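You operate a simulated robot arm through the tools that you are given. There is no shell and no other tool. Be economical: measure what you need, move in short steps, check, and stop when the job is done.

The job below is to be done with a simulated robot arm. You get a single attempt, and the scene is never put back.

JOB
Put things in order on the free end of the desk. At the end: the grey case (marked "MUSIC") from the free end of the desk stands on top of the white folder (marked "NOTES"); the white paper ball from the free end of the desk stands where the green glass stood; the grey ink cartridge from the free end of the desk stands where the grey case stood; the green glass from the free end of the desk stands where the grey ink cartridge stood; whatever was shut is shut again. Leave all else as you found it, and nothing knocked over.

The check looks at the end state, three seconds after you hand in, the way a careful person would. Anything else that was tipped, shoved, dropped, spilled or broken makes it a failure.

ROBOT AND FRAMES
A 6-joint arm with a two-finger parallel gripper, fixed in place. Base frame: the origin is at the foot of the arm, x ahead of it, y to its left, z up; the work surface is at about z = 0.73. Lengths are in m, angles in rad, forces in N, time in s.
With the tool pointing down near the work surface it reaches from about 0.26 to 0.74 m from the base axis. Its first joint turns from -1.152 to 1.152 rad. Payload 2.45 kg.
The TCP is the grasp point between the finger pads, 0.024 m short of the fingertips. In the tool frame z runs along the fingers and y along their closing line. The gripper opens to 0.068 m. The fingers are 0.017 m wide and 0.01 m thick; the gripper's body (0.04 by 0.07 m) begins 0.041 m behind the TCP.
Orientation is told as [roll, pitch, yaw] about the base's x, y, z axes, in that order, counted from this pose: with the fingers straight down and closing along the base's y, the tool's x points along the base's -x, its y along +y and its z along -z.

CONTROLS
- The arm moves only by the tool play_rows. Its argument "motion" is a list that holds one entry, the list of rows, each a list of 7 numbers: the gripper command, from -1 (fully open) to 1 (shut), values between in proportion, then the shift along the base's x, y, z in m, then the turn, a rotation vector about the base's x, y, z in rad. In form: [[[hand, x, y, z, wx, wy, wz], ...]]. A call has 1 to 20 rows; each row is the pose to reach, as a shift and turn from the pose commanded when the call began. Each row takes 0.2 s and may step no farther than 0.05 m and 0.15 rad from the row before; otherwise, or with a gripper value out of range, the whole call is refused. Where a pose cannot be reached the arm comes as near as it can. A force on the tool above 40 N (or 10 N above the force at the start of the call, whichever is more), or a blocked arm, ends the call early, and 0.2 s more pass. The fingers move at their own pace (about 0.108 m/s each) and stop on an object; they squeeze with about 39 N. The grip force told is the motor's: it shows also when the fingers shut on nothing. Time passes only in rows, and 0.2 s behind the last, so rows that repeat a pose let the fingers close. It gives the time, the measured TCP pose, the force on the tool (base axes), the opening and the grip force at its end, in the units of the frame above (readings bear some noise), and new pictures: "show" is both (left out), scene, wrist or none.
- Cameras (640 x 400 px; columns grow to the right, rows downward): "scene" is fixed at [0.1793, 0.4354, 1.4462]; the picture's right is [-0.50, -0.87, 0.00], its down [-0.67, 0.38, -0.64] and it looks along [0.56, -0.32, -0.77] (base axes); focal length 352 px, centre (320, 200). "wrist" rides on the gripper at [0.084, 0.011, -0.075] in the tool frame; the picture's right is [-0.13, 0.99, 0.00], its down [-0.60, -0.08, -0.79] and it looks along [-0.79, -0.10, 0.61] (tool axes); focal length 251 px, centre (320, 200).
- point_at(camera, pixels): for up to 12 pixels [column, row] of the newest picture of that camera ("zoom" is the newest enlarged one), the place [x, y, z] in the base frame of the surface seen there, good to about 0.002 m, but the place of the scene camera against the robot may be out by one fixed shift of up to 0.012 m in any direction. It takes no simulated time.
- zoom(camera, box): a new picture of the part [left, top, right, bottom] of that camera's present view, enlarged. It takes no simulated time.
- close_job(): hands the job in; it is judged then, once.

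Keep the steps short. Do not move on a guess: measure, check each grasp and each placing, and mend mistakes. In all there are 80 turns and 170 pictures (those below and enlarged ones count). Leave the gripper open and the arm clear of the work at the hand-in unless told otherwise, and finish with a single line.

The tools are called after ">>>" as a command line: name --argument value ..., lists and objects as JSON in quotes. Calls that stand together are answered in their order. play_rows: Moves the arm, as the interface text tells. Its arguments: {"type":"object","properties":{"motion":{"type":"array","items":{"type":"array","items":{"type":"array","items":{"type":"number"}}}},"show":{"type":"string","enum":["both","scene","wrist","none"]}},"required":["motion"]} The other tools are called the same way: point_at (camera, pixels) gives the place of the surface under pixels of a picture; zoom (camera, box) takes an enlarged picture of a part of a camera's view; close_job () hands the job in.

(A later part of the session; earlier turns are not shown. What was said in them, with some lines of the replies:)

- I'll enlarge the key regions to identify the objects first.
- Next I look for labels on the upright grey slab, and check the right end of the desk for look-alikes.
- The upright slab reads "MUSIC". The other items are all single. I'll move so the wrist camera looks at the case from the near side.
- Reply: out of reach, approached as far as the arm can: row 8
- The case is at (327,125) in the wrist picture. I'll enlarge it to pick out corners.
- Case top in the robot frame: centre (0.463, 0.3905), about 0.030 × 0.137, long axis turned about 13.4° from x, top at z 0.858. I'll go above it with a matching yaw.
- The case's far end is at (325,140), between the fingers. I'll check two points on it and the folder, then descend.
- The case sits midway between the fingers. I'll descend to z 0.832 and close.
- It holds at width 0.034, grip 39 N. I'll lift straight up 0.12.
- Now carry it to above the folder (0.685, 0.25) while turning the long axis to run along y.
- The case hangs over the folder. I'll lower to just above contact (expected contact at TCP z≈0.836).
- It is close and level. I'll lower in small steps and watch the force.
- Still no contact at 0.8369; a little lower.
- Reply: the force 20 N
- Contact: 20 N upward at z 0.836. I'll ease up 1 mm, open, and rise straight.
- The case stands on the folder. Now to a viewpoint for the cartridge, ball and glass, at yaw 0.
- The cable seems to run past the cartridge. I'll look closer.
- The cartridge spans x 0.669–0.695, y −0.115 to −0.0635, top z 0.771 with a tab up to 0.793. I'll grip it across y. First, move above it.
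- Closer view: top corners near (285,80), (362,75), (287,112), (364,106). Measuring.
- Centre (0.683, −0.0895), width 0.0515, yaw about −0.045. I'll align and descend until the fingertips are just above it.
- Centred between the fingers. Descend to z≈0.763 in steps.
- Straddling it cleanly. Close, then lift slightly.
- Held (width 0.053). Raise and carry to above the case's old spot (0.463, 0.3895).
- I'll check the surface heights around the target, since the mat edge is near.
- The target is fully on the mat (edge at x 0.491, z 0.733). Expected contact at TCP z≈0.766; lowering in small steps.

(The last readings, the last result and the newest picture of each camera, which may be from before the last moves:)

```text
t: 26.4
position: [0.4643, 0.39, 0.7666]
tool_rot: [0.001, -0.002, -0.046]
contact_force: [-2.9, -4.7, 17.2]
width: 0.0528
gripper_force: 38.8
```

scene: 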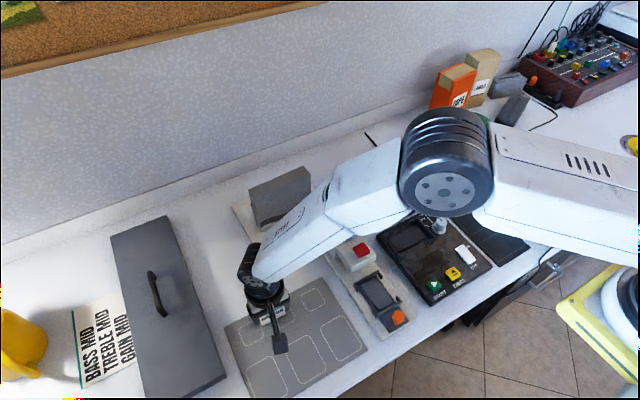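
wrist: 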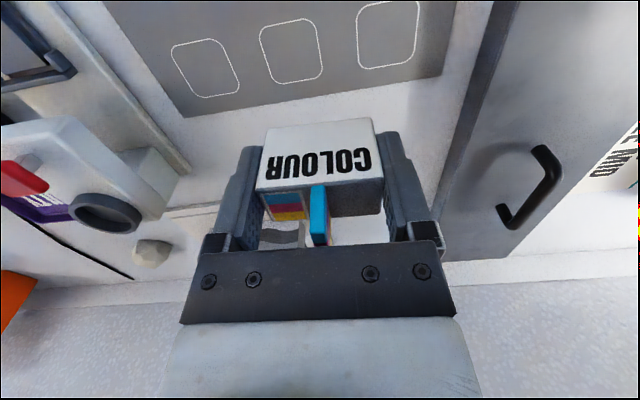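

Contact (17 N). Ease up 1 mm, open and rise.

>>> play_rows --motion '[[[1, 0, 0, 0.001, 0, 0, 0], [0.0, 0, 0, 0.001, 0, 0, 0], [-1, 0, 0, 0.001, 0, 0, 0], [-1, 0, 0, 0.001, 0, 0, 0], [-1, 0, 0, 0.02, 0, 0, 0], [-1, 0, 0, 0.06, 0, 0, 0], [-1, 0, 0, 0.1, 0, 0, 0], [-1, 0, 0, 0.15, 0, 0, 0], [-1, 0, 0, 0.2, 0, 0, 0]]]'

>>> zoom --camera "scene" --box '[200, 220, 330, 350]'

>>> point_at --camera "wrist" --pixels '[[320, 10], [320, 30], [320, 45], [300, 60]]'

```text
t: 28.4
position: [0.4633, 0.3879, 0.9655]
tool_rot: [0.001, 0.0, -0.045]
contact_force: [0.0, -0.5, 0.7]
width: 0.0679
gripper_force: 0.0
```

scene: 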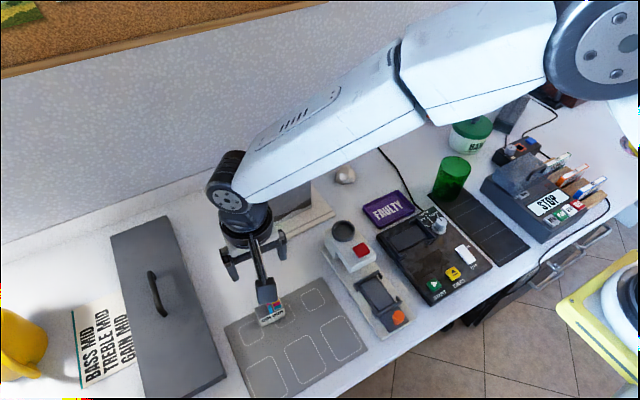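
wrist: 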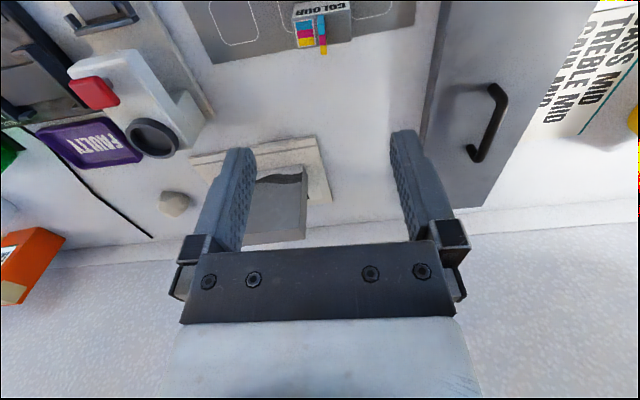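

```text
3.08 times, centred on (265, 285) of scene
```

zoom: 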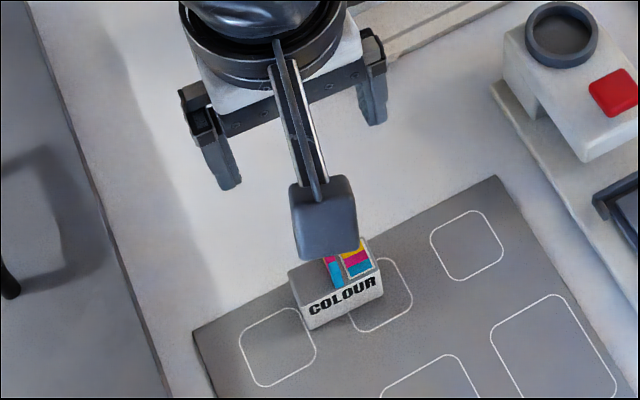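

```text
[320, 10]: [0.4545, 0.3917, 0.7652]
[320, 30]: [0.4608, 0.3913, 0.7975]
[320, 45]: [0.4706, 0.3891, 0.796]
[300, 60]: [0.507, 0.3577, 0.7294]
```

The cartridge stands on the case's spot. Now to a viewpoint on the glass.

>>> play_rows --motion '[[[-1, -0.008, -0.041, 0, 0, 0, 0.045], [-1, -0.015, -0.082, 0, 0, 0, 0.045], [-1, -0.023, -0.123, 0, 0, 0, 0.045], [-1, -0.031, -0.165, 0, 0, 0, 0.045], [-1, -0.038, -0.206, 0, 0, 0, 0.045], [-1, -0.046, -0.247, 0, 0, 0, 0.045], [-1, -0.054, -0.288, 0, 0, 0, 0.045], [-1, -0.062, -0.329, 0, 0, 0, 0.045], [-1, -0.07, -0.37, 0, 0, 0, 0.045], [-1, -0.077, -0.411, 0, 0, 0, 0.045], [-1, -0.085, -0.452, 0, 0, 0, 0.045], [-1, -0.092, -0.494, -0.01, 0, 0, 0.045], [-1, -0.1, -0.535, -0.02, 0, 0, 0.045]]]'

>>> zoom --camera "wrist" --box '[240, 20, 420, 200]'

>>> zoom --camera "scene" --box '[410, 130, 500, 220]'

```text
t: 31.2
position: [0.3636, -0.1456, 0.9444]
tool_rot: [-0.001, 0.001, 0.001]
contact_force: [-0.3, -0.4, -0.5]
width: 0.0681
gripper_force: 0.1
```

scene: 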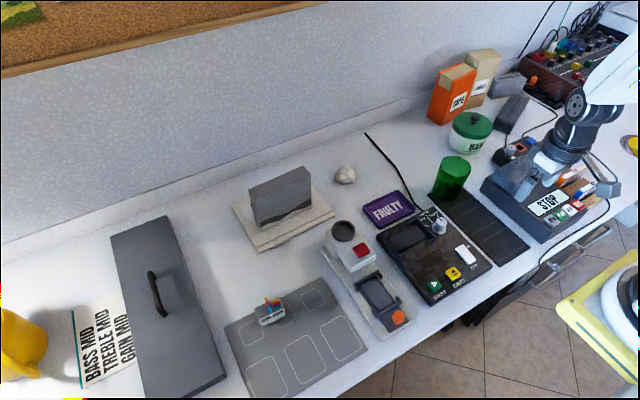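
wrist: 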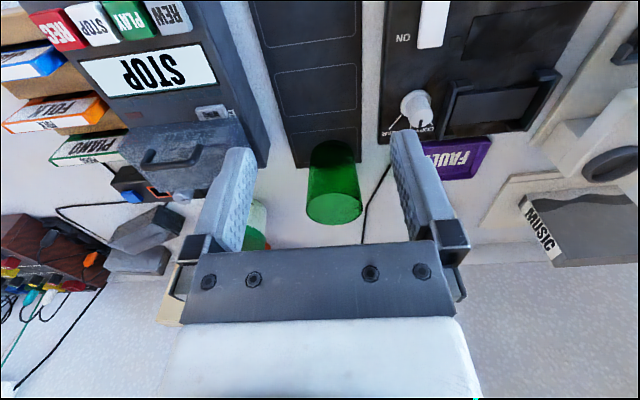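

```text
2.22 times, centred on (330, 110) of wrist
```

zoom: 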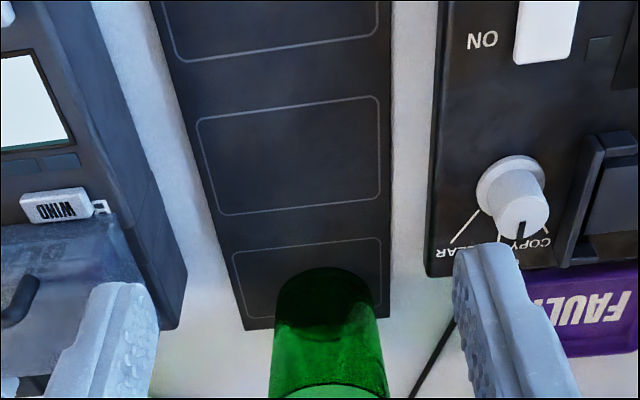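

```text
4.44 times, centred on (455, 175) of scene
```

zoom: 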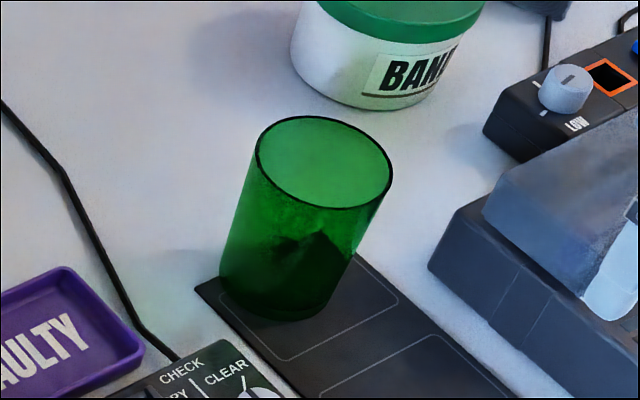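

>>> zoom --camera "wrist" --box '[290, 130, 380, 230]'

>>> point_at --camera "zoom" --pixels '[[130, 310], [495, 300], [310, 245], [310, 385], [150, 150], [470, 130], [310, 50], [138, 250], [490, 240], [170, 260], [330, 80], [330, 238]]'

```text
4.00 times, centred on (335, 180) of wrist
```

zoom: 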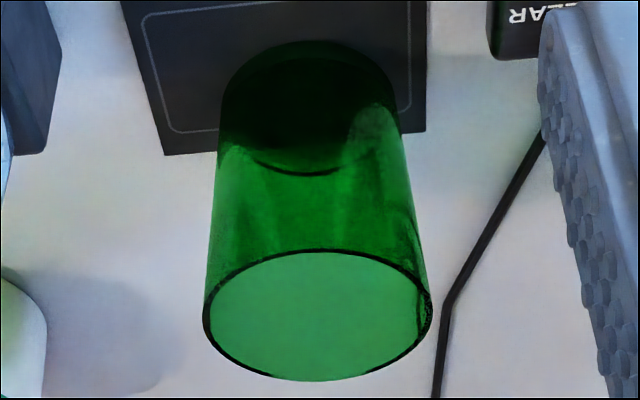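

```text
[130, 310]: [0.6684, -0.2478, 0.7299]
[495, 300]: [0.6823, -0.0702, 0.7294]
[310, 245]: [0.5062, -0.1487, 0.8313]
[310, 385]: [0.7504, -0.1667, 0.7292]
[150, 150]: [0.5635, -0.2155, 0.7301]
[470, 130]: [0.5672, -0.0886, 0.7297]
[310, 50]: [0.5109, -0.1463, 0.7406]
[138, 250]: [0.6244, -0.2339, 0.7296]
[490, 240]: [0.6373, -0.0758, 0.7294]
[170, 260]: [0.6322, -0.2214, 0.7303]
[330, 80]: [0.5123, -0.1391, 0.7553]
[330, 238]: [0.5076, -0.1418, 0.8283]
```

>>> point_at --camera "zoom" --pixels '[[205, 318], [430, 312], [318, 250], [312, 379], [250, 262], [390, 262], [218, 200], [412, 200], [224, 120], [397, 120], [310, 43], [315, 320]]'

```text
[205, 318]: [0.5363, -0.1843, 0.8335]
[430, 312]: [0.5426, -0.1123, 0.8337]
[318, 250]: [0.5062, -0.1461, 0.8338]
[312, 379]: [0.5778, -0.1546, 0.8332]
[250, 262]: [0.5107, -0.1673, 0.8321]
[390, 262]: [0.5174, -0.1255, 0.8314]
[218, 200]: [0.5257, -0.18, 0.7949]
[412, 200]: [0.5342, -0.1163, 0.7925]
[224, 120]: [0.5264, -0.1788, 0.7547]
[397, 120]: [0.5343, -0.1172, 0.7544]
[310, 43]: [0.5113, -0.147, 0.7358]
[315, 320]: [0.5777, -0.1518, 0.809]
```

Rim: centre (0.5415, −0.1485), diameter 0.072 (too wide for an outside grip), top z 0.8335. I'll pinch the +y wall near (0.5415, −0.114), one finger inside, with a partial opening of about 0.03. First hover above.

>>> play_rows --motion '[[[0.12, 0.04, 0.008, 0, 0, 0, 0], [0.12, 0.08, 0.016, 0, 0, 0, 0], [0.12, 0.12, 0.024, -0.01, 0, 0, 0], [0.12, 0.15, 0.03, -0.03, 0, 0, 0], [0.12, 0.178, 0.032, -0.055, 0, 0, 0], [0.12, 0.178, 0.032, -0.07, 0, 0, 0], [0.12, 0.178, 0.032, -0.07, 0, 0, 0]]]'

>>> zoom --camera "scene" --box '[410, 110, 500, 220]'

```text
t: 32.8
position: [0.5414, -0.1118, 0.874]
tool_rot: [0.0, 0.0, 0.0]
contact_force: [1.0, -0.4, 0.7]
width: 0.0298
gripper_force: 0.0
```

scene: 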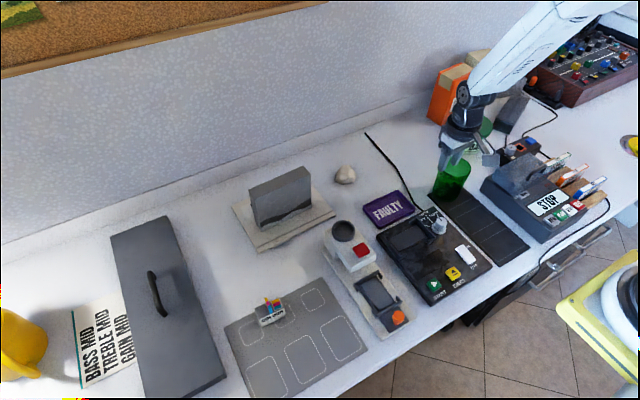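
wrist: 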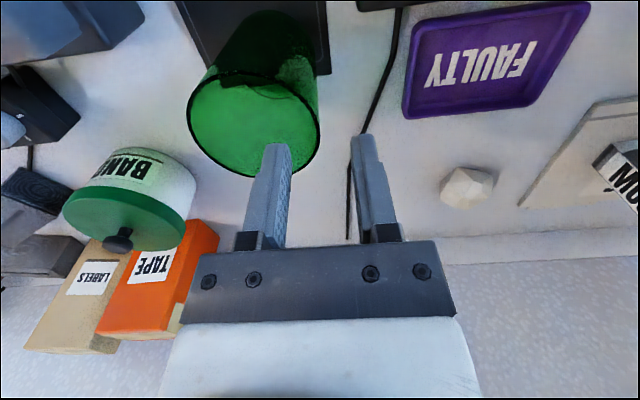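

```text
3.64 times, centred on (455, 165) of scene
```

zoom: 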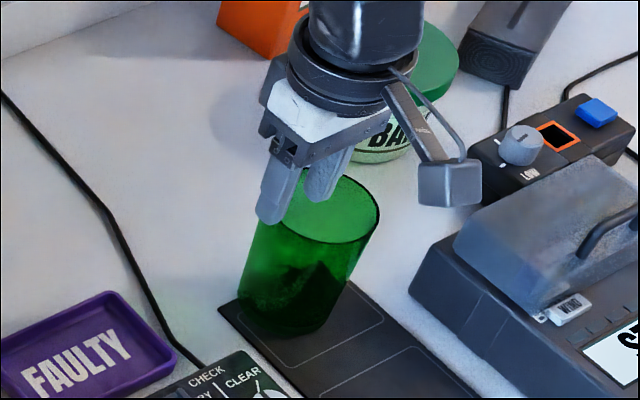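

>>> point_at --camera "wrist" --pixels '[[319, 125], [320, 135], [316, 150], [188, 110], [250, 68], [188, 120], [308, 90], [240, 175]]'

```text
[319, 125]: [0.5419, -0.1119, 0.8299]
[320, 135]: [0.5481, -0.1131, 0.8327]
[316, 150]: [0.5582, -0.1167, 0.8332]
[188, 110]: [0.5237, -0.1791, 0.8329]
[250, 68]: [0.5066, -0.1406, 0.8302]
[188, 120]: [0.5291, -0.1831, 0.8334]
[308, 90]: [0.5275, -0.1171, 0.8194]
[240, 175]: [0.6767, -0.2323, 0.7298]
```

Outer wall at y≈−0.112. I'll shift 1.5 mm inward and descend to z≈0.822, fingers still open.

>>> play_rows --motion '[[[0.12, 0, -0.0015, -0.015, 0, 0, 0], [0.12, 0, -0.0015, -0.035, 0, 0, 0], [0.12, 0, -0.0015, -0.052, 0, 0, 0], [0.12, 0, -0.0015, -0.052, 0, 0, 0]]]'

>>> zoom --camera "scene" --box '[410, 120, 500, 220]'

```text
t: 33.8
position: [0.5422, -0.1165, 0.8238]
tool_rot: [-0.002, 0.0, 0.0]
contact_force: [-1.2, 0.0, -1.2]
width: 0.0301
gripper_force: 0.1
```

scene: 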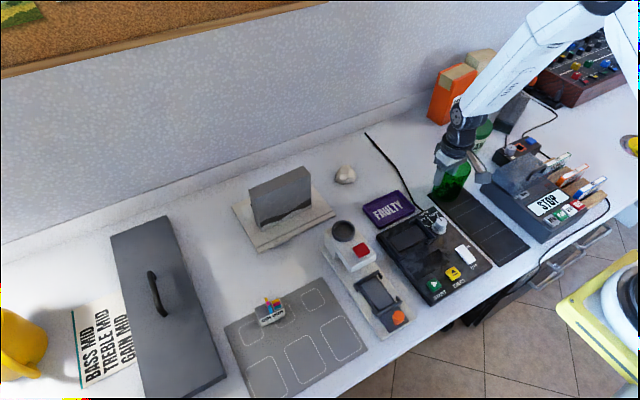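
wrist: 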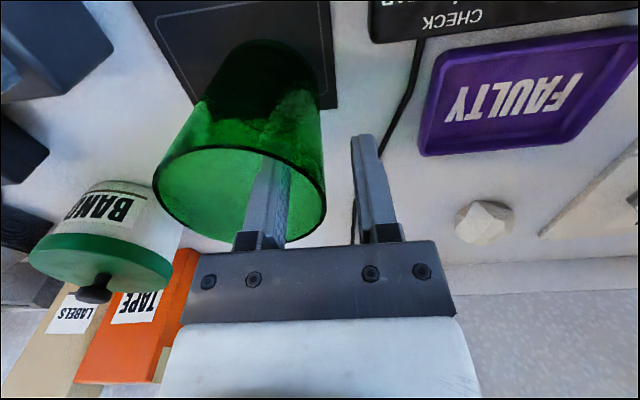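

```text
4.00 times, centred on (455, 170) of scene
```

zoom: 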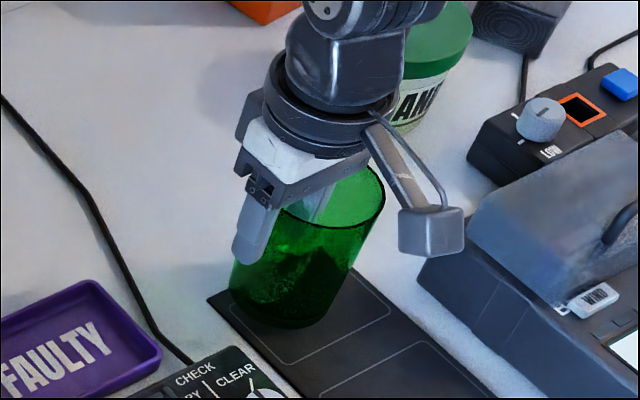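

One finger inside, one outside. Close, hold, check.

>>> play_rows --motion '[[[0.6, 0, 0, 0, 0, 0, 0], [0.8, 0, 0, 0, 0, 0, 0], [1, 0, 0, 0, 0, 0, 0], [1, 0, 0, 0, 0, 0, 0]]]'

>>> zoom --camera "wrist" --box '[130, 20, 430, 260]'

```text
t: 34.8
position: [0.542, -0.1162, 0.8257]
tool_rot: [-0.002, -0.003, 0.0]
contact_force: [1.9, -1.5, 11.6]
width: 0.0054
gripper_force: 28.4
```

scene: 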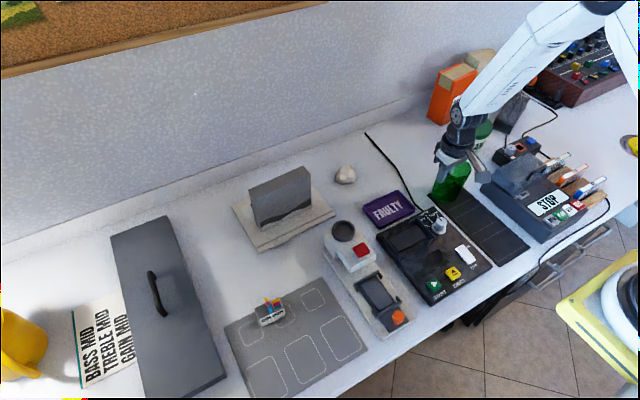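
wrist: 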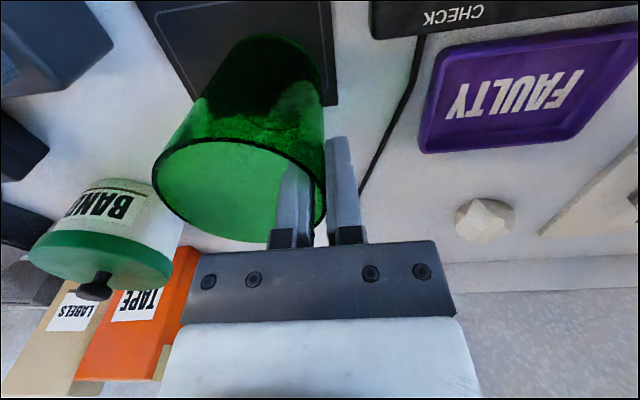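

```text
1.67 times, centred on (280, 140) of wrist
```

zoom: 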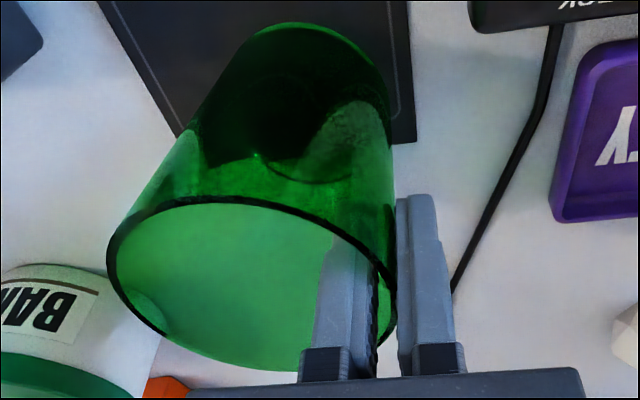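

Gripping the wall (5.4 mm). Lift 10 mm slowly and check that it follows.

>>> play_rows --motion '[[[1, 0, 0, 0, 0, 0, 0], [1, 0, 0, 0.002, 0, 0, 0], [1, 0, 0, 0.006, 0, 0, 0], [1, 0, 0, 0.012, 0, 0, 0]]]'

>>> zoom --camera "scene" --box '[410, 120, 500, 220]'

```text
t: 35.8
position: [0.5397, -0.1149, 0.8346]
tool_rot: [0.002, 0.001, 0.0]
contact_force: [-0.1, 0.1, -2.9]
width: 0.0053
gripper_force: 28.0
```

scene: 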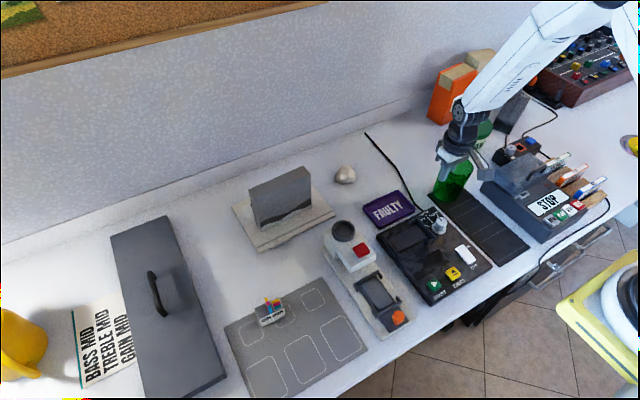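
wrist: 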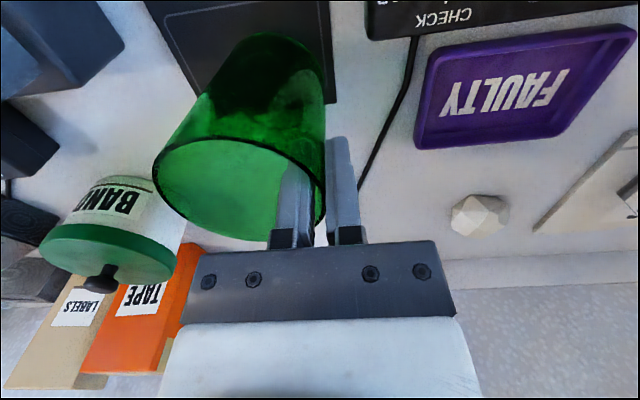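

```text
4.00 times, centred on (455, 170) of scene
```

zoom: 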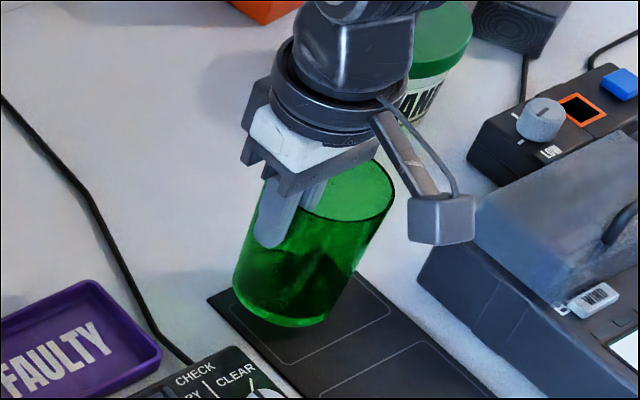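

It follows, hanging upright. Raise and carry to above the cartridge's old spot (glass centre 0.683, −0.0895 → TCP y≈−0.055).

>>> play_rows --motion '[[[1, 0, 0, 0.02, 0, 0, 0], [1, 0, 0, 0.05, 0, 0, 0], [1, 0.02, 0.008, 0.06, 0, 0, 0], [1, 0.05, 0.02, 0.06, 0, 0, 0], [1, 0.08, 0.032, 0.06, 0, 0, 0], [1, 0.11, 0.045, 0.06, 0, 0, 0], [1, 0.13, 0.054, 0.06, 0, 0, 0], [1, 0.1415, 0.0595, 0.05, 0, 0, 0], [1, 0.1415, 0.0595, 0.02, 0, 0, 0], [1, 0.1415, 0.0595, 0.02, 0, 0, 0]]]'

>>> zoom --camera "scene" --box '[340, 90, 460, 200]'

>>> zoom --camera "wrist" --box '[130, 20, 430, 260]'

```text
t: 38.0
position: [0.6831, -0.0548, 0.8552]
tool_rot: [-0.001, 0.0, 0.0]
contact_force: [0.1, 0.4, -2.5]
width: 0.0054
gripper_force: 28.8
```

scene: 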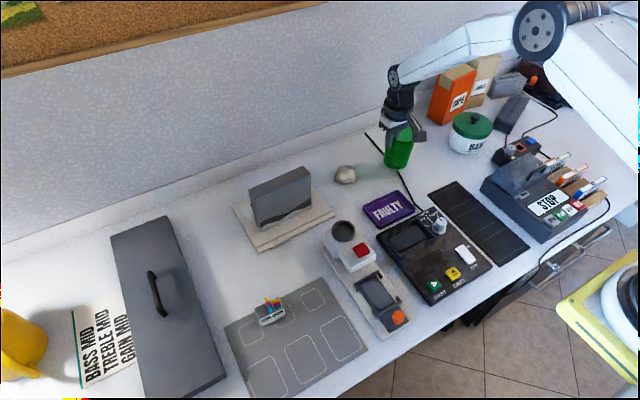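
wrist: 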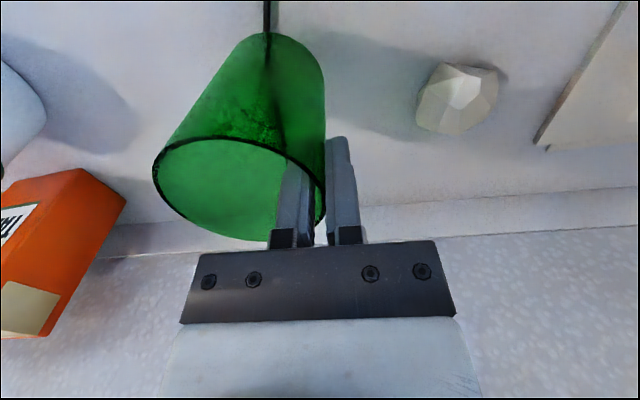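

```text
3.64 times, centred on (400, 145) of scene
```

zoom: 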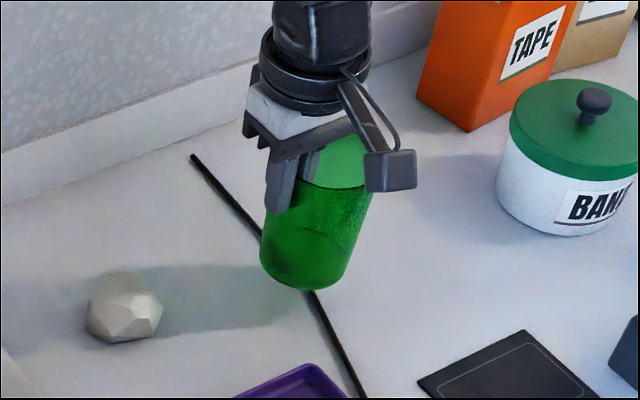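

```text
1.67 times, centred on (280, 140) of wrist
```

zoom: 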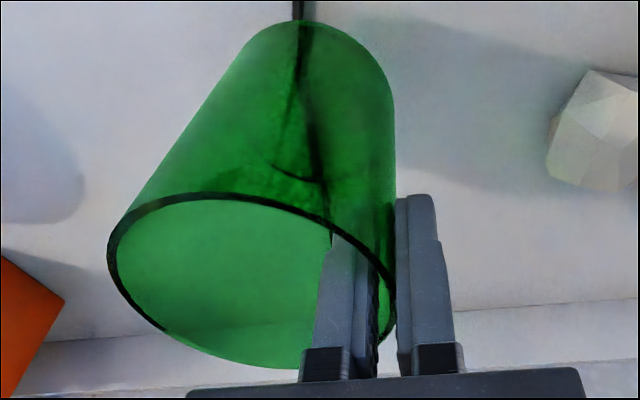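

I'll check where the glass centre really is and whether it's level.

>>> point_at --camera "wrist" --pixels '[[155, 178], [323, 185], [230, 137], [180, 143], [290, 155], [270, 37], [300, 50], [240, 45], [323, 110], [200, 140], [260, 142], [154, 165]]'

```text
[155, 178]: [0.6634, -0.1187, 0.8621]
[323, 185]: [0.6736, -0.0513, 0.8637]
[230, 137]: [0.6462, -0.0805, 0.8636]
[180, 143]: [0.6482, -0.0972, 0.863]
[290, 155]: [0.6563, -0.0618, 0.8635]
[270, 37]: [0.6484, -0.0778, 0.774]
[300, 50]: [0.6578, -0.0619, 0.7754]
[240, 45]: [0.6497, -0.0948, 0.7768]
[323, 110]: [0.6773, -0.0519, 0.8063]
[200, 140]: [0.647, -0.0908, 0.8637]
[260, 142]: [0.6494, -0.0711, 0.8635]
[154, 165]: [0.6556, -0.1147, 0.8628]
```

Glass centre ≈ (0.682, −0.0865), level. Shift y by −0.003 and lower 0.028.

>>> play_rows --motion '[[[1, 0.001, -0.003, -0.01, 0, 0, 0], [1, 0.001, -0.003, -0.02, 0, 0, 0], [1, 0.001, -0.003, -0.028, 0, 0, 0]]]' --show "none"

>>> play_rows --motion '[[[1, 0, 0, -0.0015, 0, 0, 0], [1, 0, 0, -0.003, 0, 0, 0]]]' --show "scene"

>>> zoom --camera "scene" --box '[350, 100, 440, 190]'

```text
t: 38.8
position: [0.6836, -0.0582, 0.8269]
tool_rot: [0.0, 0.001, -0.001]
contact_force: [-1.2, -0.5, -2.1]
width: 0.0051
gripper_force: 28.3
```

```text
t: 39.4
position: [0.6821, -0.0572, 0.8234]
tool_rot: [-0.001, -0.002, 0.001]
contact_force: [0.4, -0.4, -2.8]
width: 0.0055
gripper_force: 27.9
```

scene: 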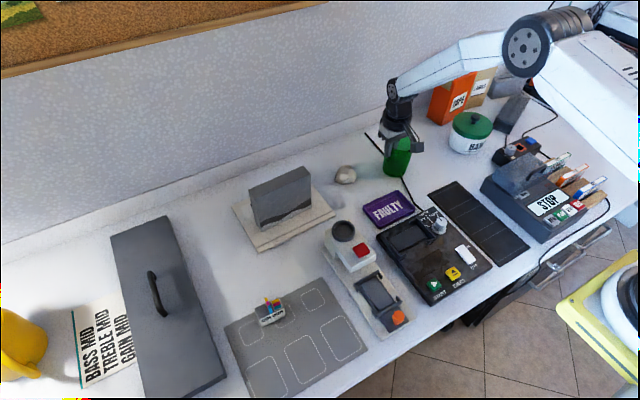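

```text
4.44 times, centred on (395, 145) of scene
```

zoom: 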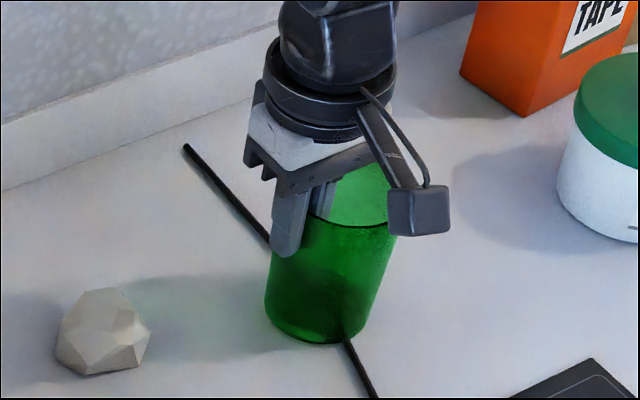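

Close to contact; continue in 1.5 mm steps.

>>> play_rows --motion '[[[1, 0, 0, -0.001, 0, 0, 0], [1, 0, 0, -0.002, 0, 0, 0]]]' --show "none"

>>> play_rows --motion '[[[1, 0, 0, -0.001, 0, 0, 0], [1, 0, 0, -0.0015, 0, 0, 0]]]' --show "none"

```text
t: 40.0
position: [0.6828, -0.058, 0.8238]
tool_rot: [0.0, -0.002, 0.002]
contact_force: [-2.8, 2.2, 8.0]
width: 0.0056
gripper_force: 28.6
```

```text
t: 40.6
position: [0.685, -0.0581, 0.8214]
tool_rot: [-0.001, -0.004, 0.002]
contact_force: [-1.7, 4.8, 16.8]
width: 0.0055
gripper_force: 28.7
```

Contact. I'll check rim height before release to make sure it's on the desk and not on the cable.

>>> play_rows --motion '[[[1, 0, 0, 0.0005, 0, 0, 0]]]' --show "wrist"

>>> point_at --camera "wrist" --pixels '[[155, 178], [323, 185], [230, 137], [180, 143], [290, 155], [270, 37], [240, 15], [300, 15], [180, 60], [400, 100]]'

```text
t: 41.0
position: [0.6852, -0.0582, 0.8226]
tool_rot: [-0.001, -0.004, 0.001]
contact_force: [0.3, 4.3, 12.9]
width: 0.0055
gripper_force: 28.4
```

wrist: 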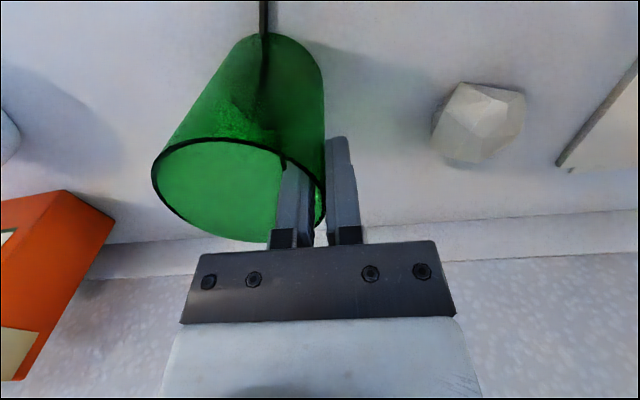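

```text
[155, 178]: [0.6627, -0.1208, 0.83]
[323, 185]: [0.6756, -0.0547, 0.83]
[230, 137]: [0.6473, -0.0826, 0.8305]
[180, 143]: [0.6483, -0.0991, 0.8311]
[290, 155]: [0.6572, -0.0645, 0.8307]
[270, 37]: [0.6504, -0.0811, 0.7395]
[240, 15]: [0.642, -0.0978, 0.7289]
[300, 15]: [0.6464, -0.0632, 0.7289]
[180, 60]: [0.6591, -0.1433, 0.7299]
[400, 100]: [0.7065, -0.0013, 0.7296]
```

Rim at 0.830 all round: flat on the desk. Open to 0.03 and rise straight.

>>> play_rows --motion '[[[1, 0, 0, 0.0005, 0, 0, 0], [0.7, 0, 0, 0.0005, 0, 0, 0], [0.4, 0, 0, 0.0005, 0, 0, 0], [0.12, 0, 0, 0.0005, 0, 0, 0], [0.12, 0, 0, 0.0005, 0, 0, 0], [0.12, 0, 0, 0.01, 0, 0, 0], [0.12, 0, 0, 0.03, 0, 0, 0], [0.12, 0, 0, 0.06, 0, 0, 0], [0.12, 0, 0, 0.1, 0, 0, 0]]]'

>>> zoom --camera "scene" --box '[320, 90, 460, 220]'

```text
t: 43.0
position: [0.6814, -0.0575, 0.9208]
tool_rot: [0.0, 0.0, 0.0]
contact_force: [0.7, 0.1, 0.3]
width: 0.0298
gripper_force: 0.1
```

scene: 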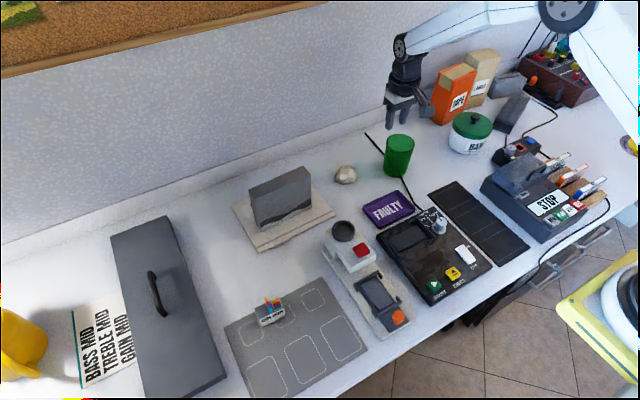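
wrist: 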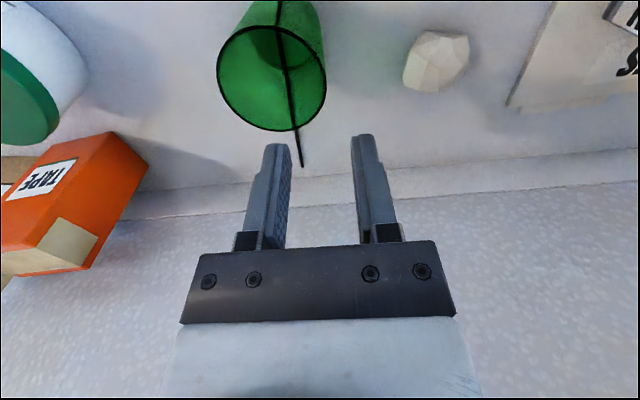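

```text
3.08 times, centred on (390, 155) of scene
```

zoom: 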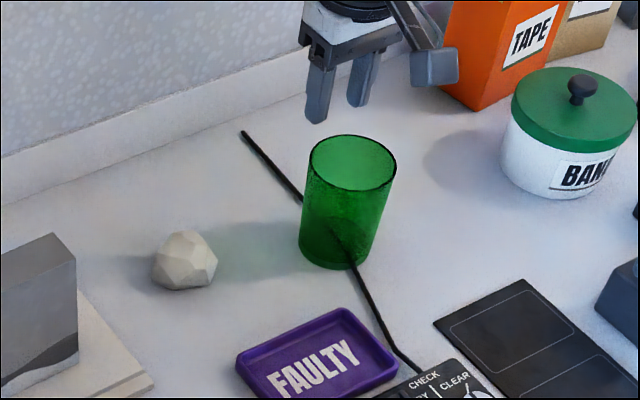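

The glass stands well. Now measure the ball around (436,62) in the wrist picture.

>>> zoom --camera "wrist" --box '[390, 10, 490, 110]'

>>> point_at --camera "wrist" --pixels '[[405, 65], [468, 55], [435, 33], [435, 88], [435, 50], [435, 60], [435, 70], [410, 80], [465, 40], [412, 50], [450, 75], [435, 80]]'

```text
4.00 times, centred on (440, 60) of wrist
```

zoom: 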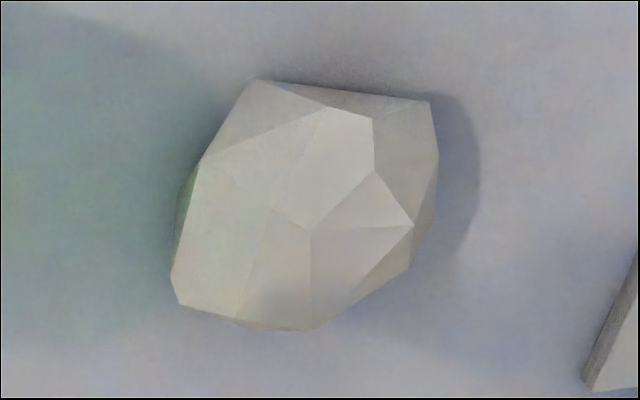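

```text
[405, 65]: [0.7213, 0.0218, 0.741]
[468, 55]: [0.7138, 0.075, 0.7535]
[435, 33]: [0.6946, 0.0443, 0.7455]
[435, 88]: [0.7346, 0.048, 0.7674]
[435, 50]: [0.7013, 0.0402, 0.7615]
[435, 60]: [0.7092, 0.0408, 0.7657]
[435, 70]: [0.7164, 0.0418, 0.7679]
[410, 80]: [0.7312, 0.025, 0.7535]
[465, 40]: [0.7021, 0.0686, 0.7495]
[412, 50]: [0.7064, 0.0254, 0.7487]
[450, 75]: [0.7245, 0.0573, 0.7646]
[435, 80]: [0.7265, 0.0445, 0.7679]
```

Ball: y 0.022–0.075, x 0.694–0.742, top z 0.768; centre ≈ (0.717, 0.048). Hover above it with hand fully open.

>>> play_rows --motion '[[[-1, 0.01, 0.035, 0, 0, 0, 0], [-1, 0.022, 0.07, 0, 0, 0, 0], [-1, 0.034, 0.106, -0.02, 0, 0, 0], [-1, 0.034, 0.106, -0.06, 0, 0, 0], [-1, 0.034, 0.106, -0.1, 0, 0, 0], [-1, 0.034, 0.106, -0.1, 0, 0, 0]]]'

>>> zoom --camera "scene" --box '[290, 90, 410, 210]'

```text
t: 44.4
position: [0.7172, 0.0504, 0.8217]
tool_rot: [0.0, -0.001, -0.001]
contact_force: [-0.6, -0.3, 0.9]
width: 0.0682
gripper_force: 0.0
```

scene: 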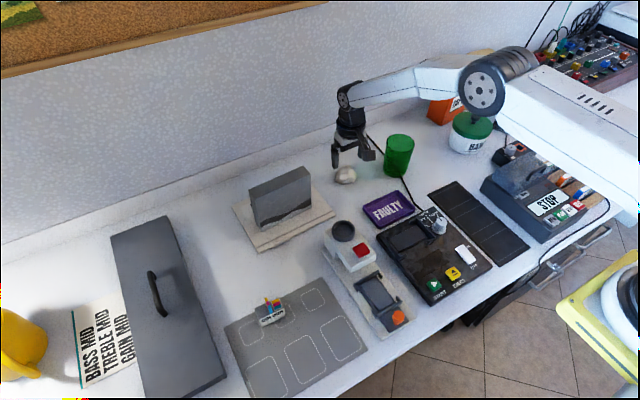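
wrist: 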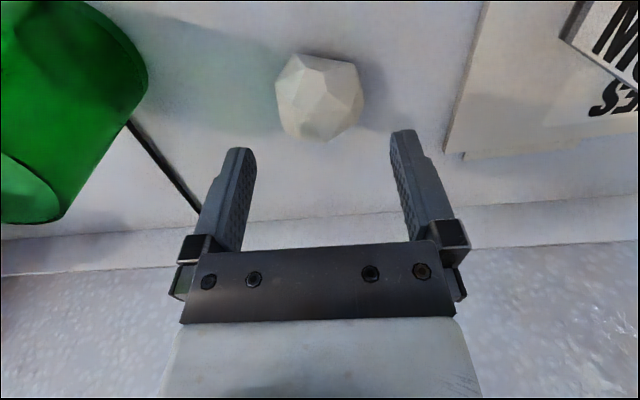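

```text
3.33 times, centred on (350, 150) of scene
```

zoom: 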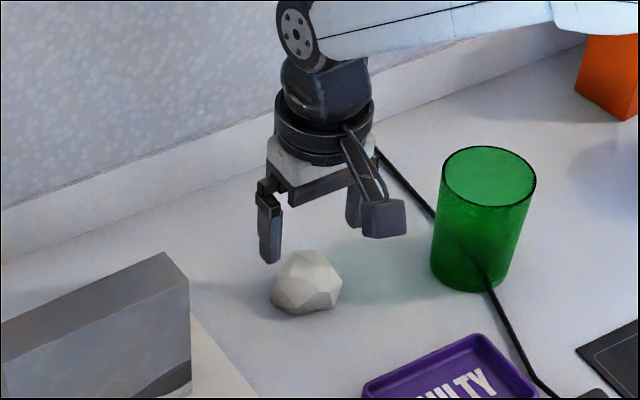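

The ball (columns 276–363) is centred between fingers. Descend to z≈0.757.

>>> point_at --camera "wrist" --pixels '[[278, 95], [361, 90], [320, 58], [315, 136], [320, 120], [320, 90]]'

>>> play_rows --motion '[[[-1, 0, 0, -0.02, 0, 0, 0], [-1, 0, 0, -0.045, 0, 0, 0], [-1, 0, 0, -0.06, 0, 0, 0], [-1, 0, 0, -0.064, 0, 0, 0], [-1, 0, 0, -0.064, 0, 0, 0]]]'

>>> zoom --camera "scene" --box '[290, 110, 410, 210]'

```text
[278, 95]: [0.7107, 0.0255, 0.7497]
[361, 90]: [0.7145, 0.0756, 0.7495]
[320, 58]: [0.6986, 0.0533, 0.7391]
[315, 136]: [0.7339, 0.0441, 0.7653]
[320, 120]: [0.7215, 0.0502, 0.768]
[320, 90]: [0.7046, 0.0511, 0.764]
```

```text
t: 45.6
position: [0.7187, 0.0491, 0.7571]
tool_rot: [0.0, 0.002, 0.0]
contact_force: [-0.6, -0.2, 0.0]
width: 0.068
gripper_force: 0.0
```

scene: 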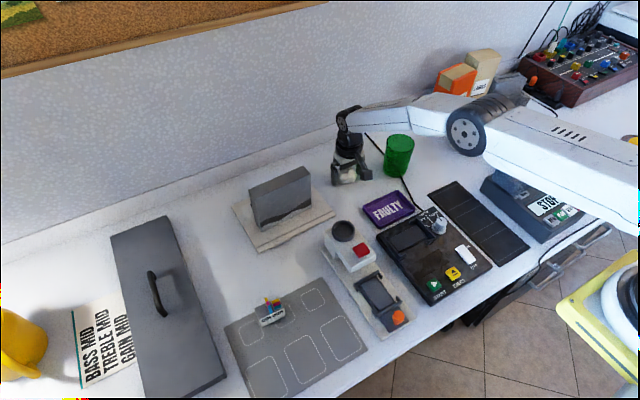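
wrist: 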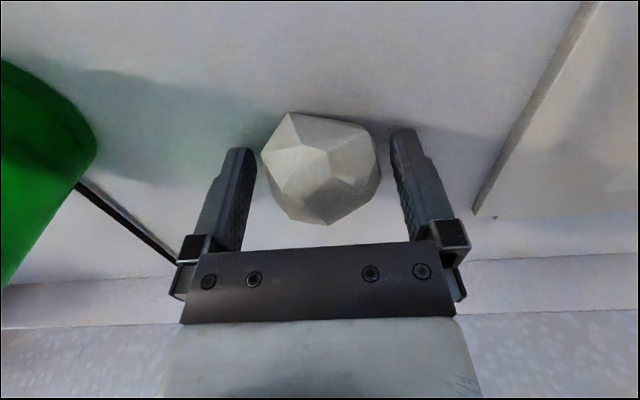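

```text
4.00 times, centred on (350, 160) of scene
```

zoom: 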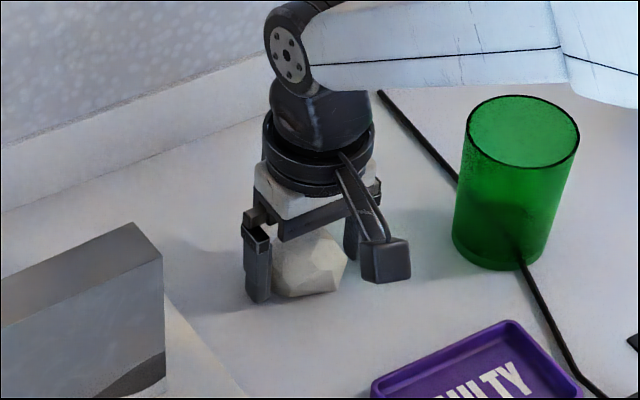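

Straddling. Close and lift.

>>> play_rows --motion '[[[0, 0, 0, 0, 0, 0, 0], [1, 0, 0, 0, 0, 0, 0], [1, 0, 0, 0, 0, 0, 0], [1, 0, 0, 0.01, 0, 0, 0], [1, 0, 0, 0.04, 0, 0, 0], [1, 0, 0, 0.08, 0, 0, 0], [1, 0, 0, 0.12, 0, 0, 0]]]'

>>> zoom --camera "wrist" --box '[180, 70, 470, 270]'

```text
t: 47.2
position: [0.7166, 0.0476, 0.8765]
tool_rot: [0.0, 0.002, 0.001]
contact_force: [-0.8, 0.5, -0.8]
width: 0.0503
gripper_force: 38.8
```

scene: 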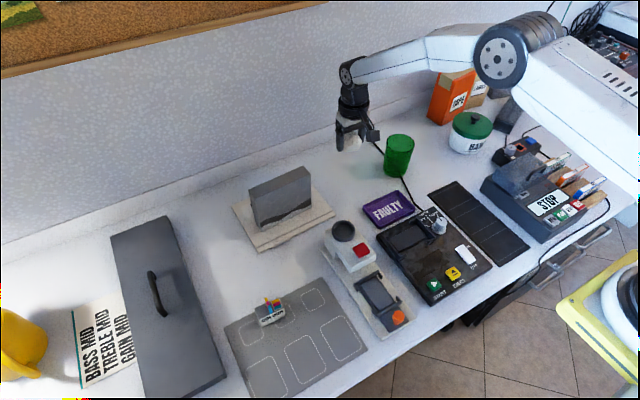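
wrist: 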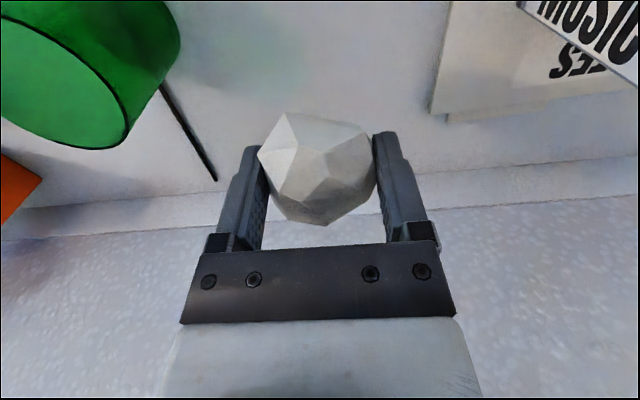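

```text
2.00 times, centred on (325, 170) of wrist
```

zoom: 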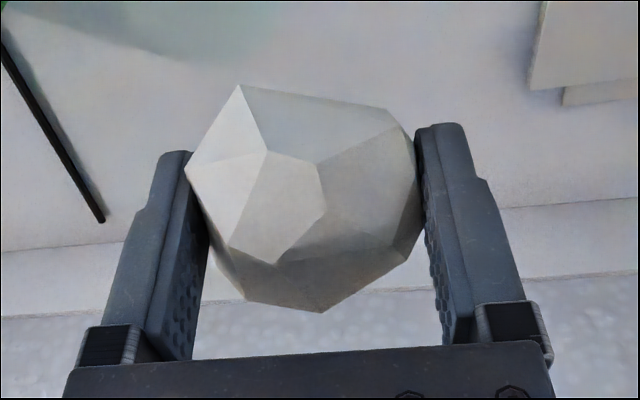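

Held. Carry at height, first back in −x to clear the glass, then to above (0.5415, −0.1485).

>>> play_rows --motion '[[[1, -0.03, 0, 0.03, 0, 0, 0], [1, -0.065, -0.005, 0.06, 0, 0, 0], [1, -0.105, -0.015, 0.06, 0, 0, 0], [1, -0.14, -0.035, 0.06, 0, 0, 0], [1, -0.165, -0.065, 0.06, 0, 0, 0], [1, -0.176, -0.1, 0.06, 0, 0, 0], [1, -0.176, -0.14, 0.05, 0, 0, 0], [1, -0.176, -0.18, 0.03, 0, 0, 0], [1, -0.176, -0.197, 0, 0, 0, 0], [1, -0.176, -0.197, -0.04, 0, 0, 0], [1, -0.176, -0.197, -0.08, 0, 0, 0], [1, -0.176, -0.197, -0.08, 0, 0, 0]]]'

>>> zoom --camera "scene" --box '[400, 110, 520, 230]'

```text
t: 49.8
position: [0.5417, -0.1498, 0.7989]
tool_rot: [0.0, 0.0, 0.001]
contact_force: [-0.5, 0.4, 0.6]
width: 0.0502
gripper_force: 39.1
```

scene: 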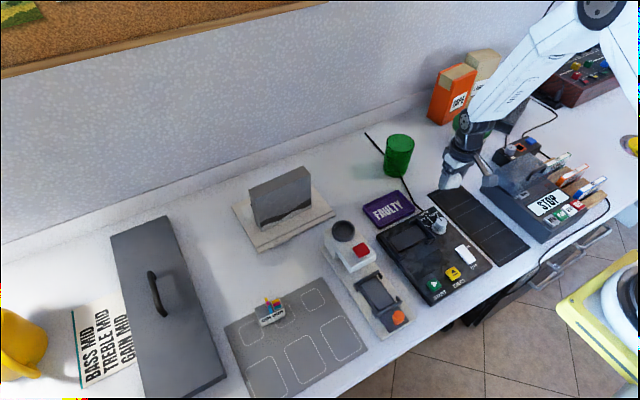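
wrist: 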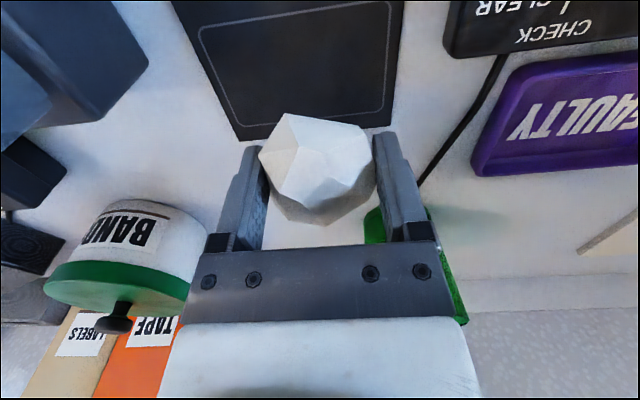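

```text
3.33 times, centred on (460, 170) of scene
```

zoom: 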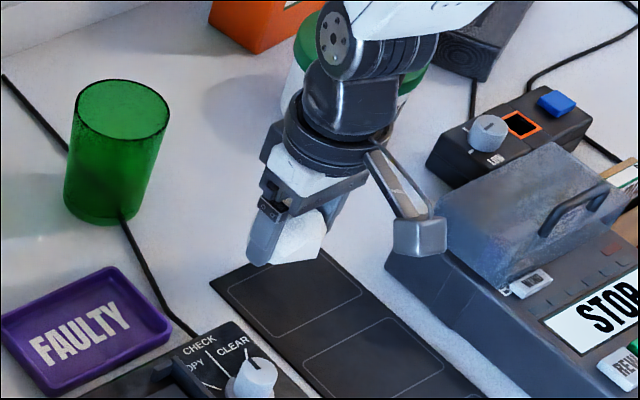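

Check the mat's far edge here, since a 3 mm step could matter for the ball.

>>> point_at --camera "wrist" --pixels '[[239, 138], [262, 135], [388, 122], [230, 125], [300, 80], [375, 100], [220, 140], [398, 60], [420, 110], [440, 30]]'

```text
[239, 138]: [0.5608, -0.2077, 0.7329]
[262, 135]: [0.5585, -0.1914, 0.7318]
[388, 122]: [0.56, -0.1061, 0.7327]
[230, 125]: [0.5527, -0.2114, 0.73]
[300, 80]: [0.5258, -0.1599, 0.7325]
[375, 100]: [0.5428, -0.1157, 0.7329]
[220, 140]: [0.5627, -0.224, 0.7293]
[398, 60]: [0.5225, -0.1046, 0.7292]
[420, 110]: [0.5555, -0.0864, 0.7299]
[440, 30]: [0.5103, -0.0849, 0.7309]
```

Mat edge at x 0.560; I'll place at x≈0.539 for margin. Lower to just above contact (expected ≈0.760).

>>> play_rows --motion '[[[1, -0.002, 0.001, -0.015, 0, 0, 0], [1, -0.002, 0.001, -0.03, 0, 0, 0], [1, -0.002, 0.001, -0.036, 0, 0, 0]]]' --show "none"

>>> play_rows --motion '[[[1, 0, 0, -0.001, 0, 0, 0], [1, 0, 0, -0.002, 0, 0, 0]]]' --show "none"

```text
t: 50.6
position: [0.539, -0.1485, 0.7606]
tool_rot: [0.0, 0.001, 0.0]
contact_force: [0.6, 0.4, -0.6]
width: 0.0504
gripper_force: 39.4
```

```text
t: 51.2
position: [0.5406, -0.1481, 0.761]
tool_rot: [0.001, 0.0, 0.001]
contact_force: [-2.6, -0.1, 6.4]
width: 0.0502
gripper_force: 39.0
```

Contact at 0.761 (6 N). Open slowly in place, hold, then rise.

>>> play_rows --motion '[[[0.0, 0, 0, 0, 0, 0, 0], [-0.5, 0, 0, 0, 0, 0, 0], [-0.7, 0, 0, 0, 0, 0, 0], [-1, 0, 0, 0, 0, 0, 0], [-1, 0, 0, 0, 0, 0, 0], [-1, 0, 0, 0, 0, 0, 0], [-1, 0, 0, 0.02, 0, 0, 0], [-1, 0, 0, 0.05, 0, 0, 0], [-1, 0, 0, 0.1, 0, 0, 0], [-1, 0, 0, 0.15, 0, 0, 0], [-1, -0.04, 0, 0.18, 0, 0, 0], [-1, -0.08, 0, 0.2, 0, 0, 0], [-1, -0.12, 0, 0.22, 0, 0, 0]]]'

>>> zoom --camera "scene" --box '[360, 110, 520, 230]'

>>> zoom --camera "scene" --box '[200, 140, 420, 340]'

```text
t: 54.0
position: [0.4182, -0.1473, 0.9782]
tool_rot: [0.0, 0.001, 0.001]
contact_force: [-0.3, -0.5, -0.9]
width: 0.0681
gripper_force: 0.0
```

scene: 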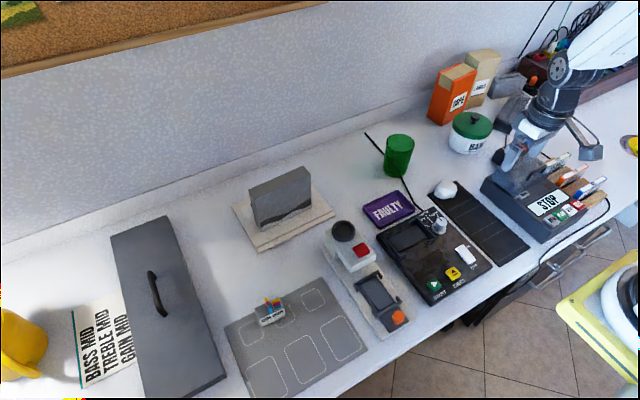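
wrist: 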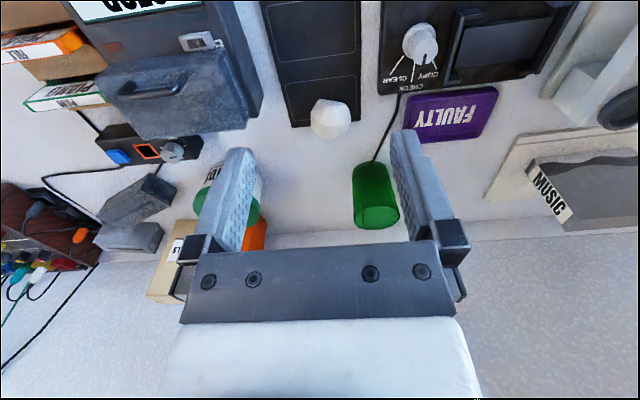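

```text
3.33 times, centred on (440, 170) of scene
```

zoom: 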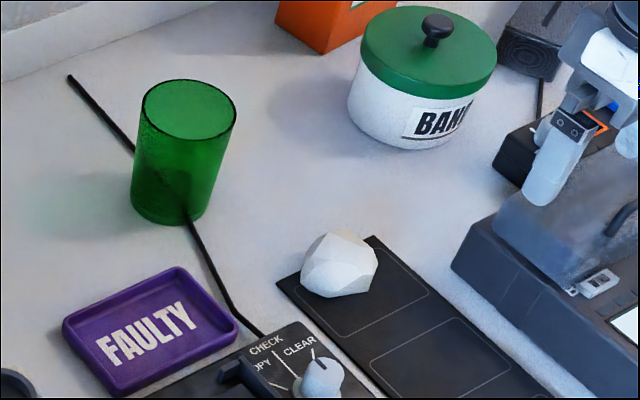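

```text
2.00 times, centred on (310, 240) of scene
```

zoom: 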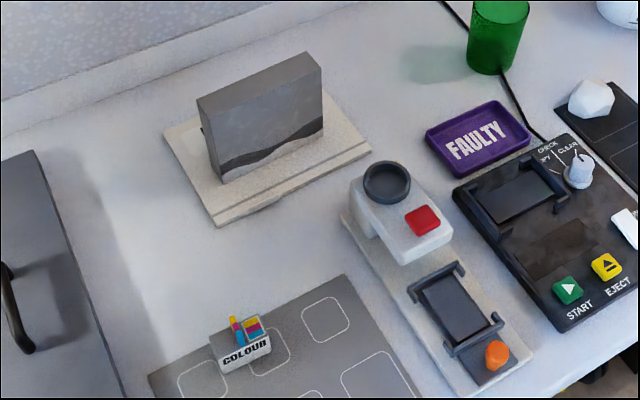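

Everything stands. A final check of where the ball rests.

>>> point_at --camera "wrist" --pixels '[[311, 118], [351, 118], [332, 100], [332, 134], [332, 118], [376, 225]]'

>>> play_rows --motion '[[[-1, 0, 0, 0.03, 0, 0, 0], [-1, 0, 0, 0.06, 0, 0, 0], [-1, 0, 0, 0.06, 0, 0, 0], [-1, 0, 0, 0.06, 0, 0, 0]]]'

```text
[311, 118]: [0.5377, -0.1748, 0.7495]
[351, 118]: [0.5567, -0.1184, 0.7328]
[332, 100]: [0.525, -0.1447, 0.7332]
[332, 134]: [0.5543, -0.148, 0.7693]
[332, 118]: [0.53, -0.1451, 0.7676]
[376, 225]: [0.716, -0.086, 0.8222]
```

```text
t: 55.0
position: [0.419, -0.1485, 1.039]
tool_rot: [-0.001, 0.0, -0.001]
contact_force: [0.5, -0.3, -0.1]
width: 0.0681
gripper_force: 0.1
```

scene: 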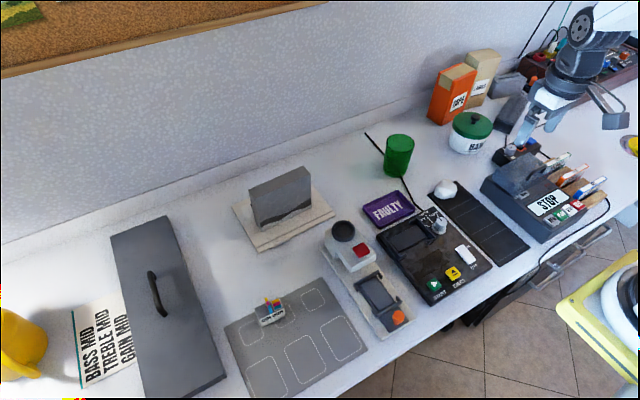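
wrist: 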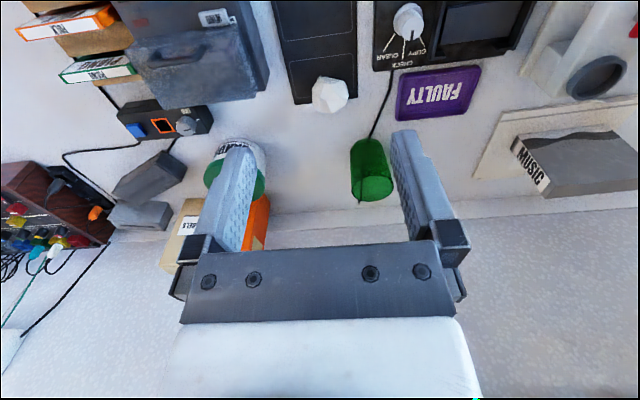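

The ball rests at about (0.54, −0.148). All four items are in place, the gripper is open and the arm is clear, so I'm handing in.

>>> close_job

```text
The job is handed in.
```

The case is on the folder, the cartridge is on the case's spot, the glass is on the cartridge's spot and the ball is on the glass's spot; I opened nothing and saw nothing else disturbed.
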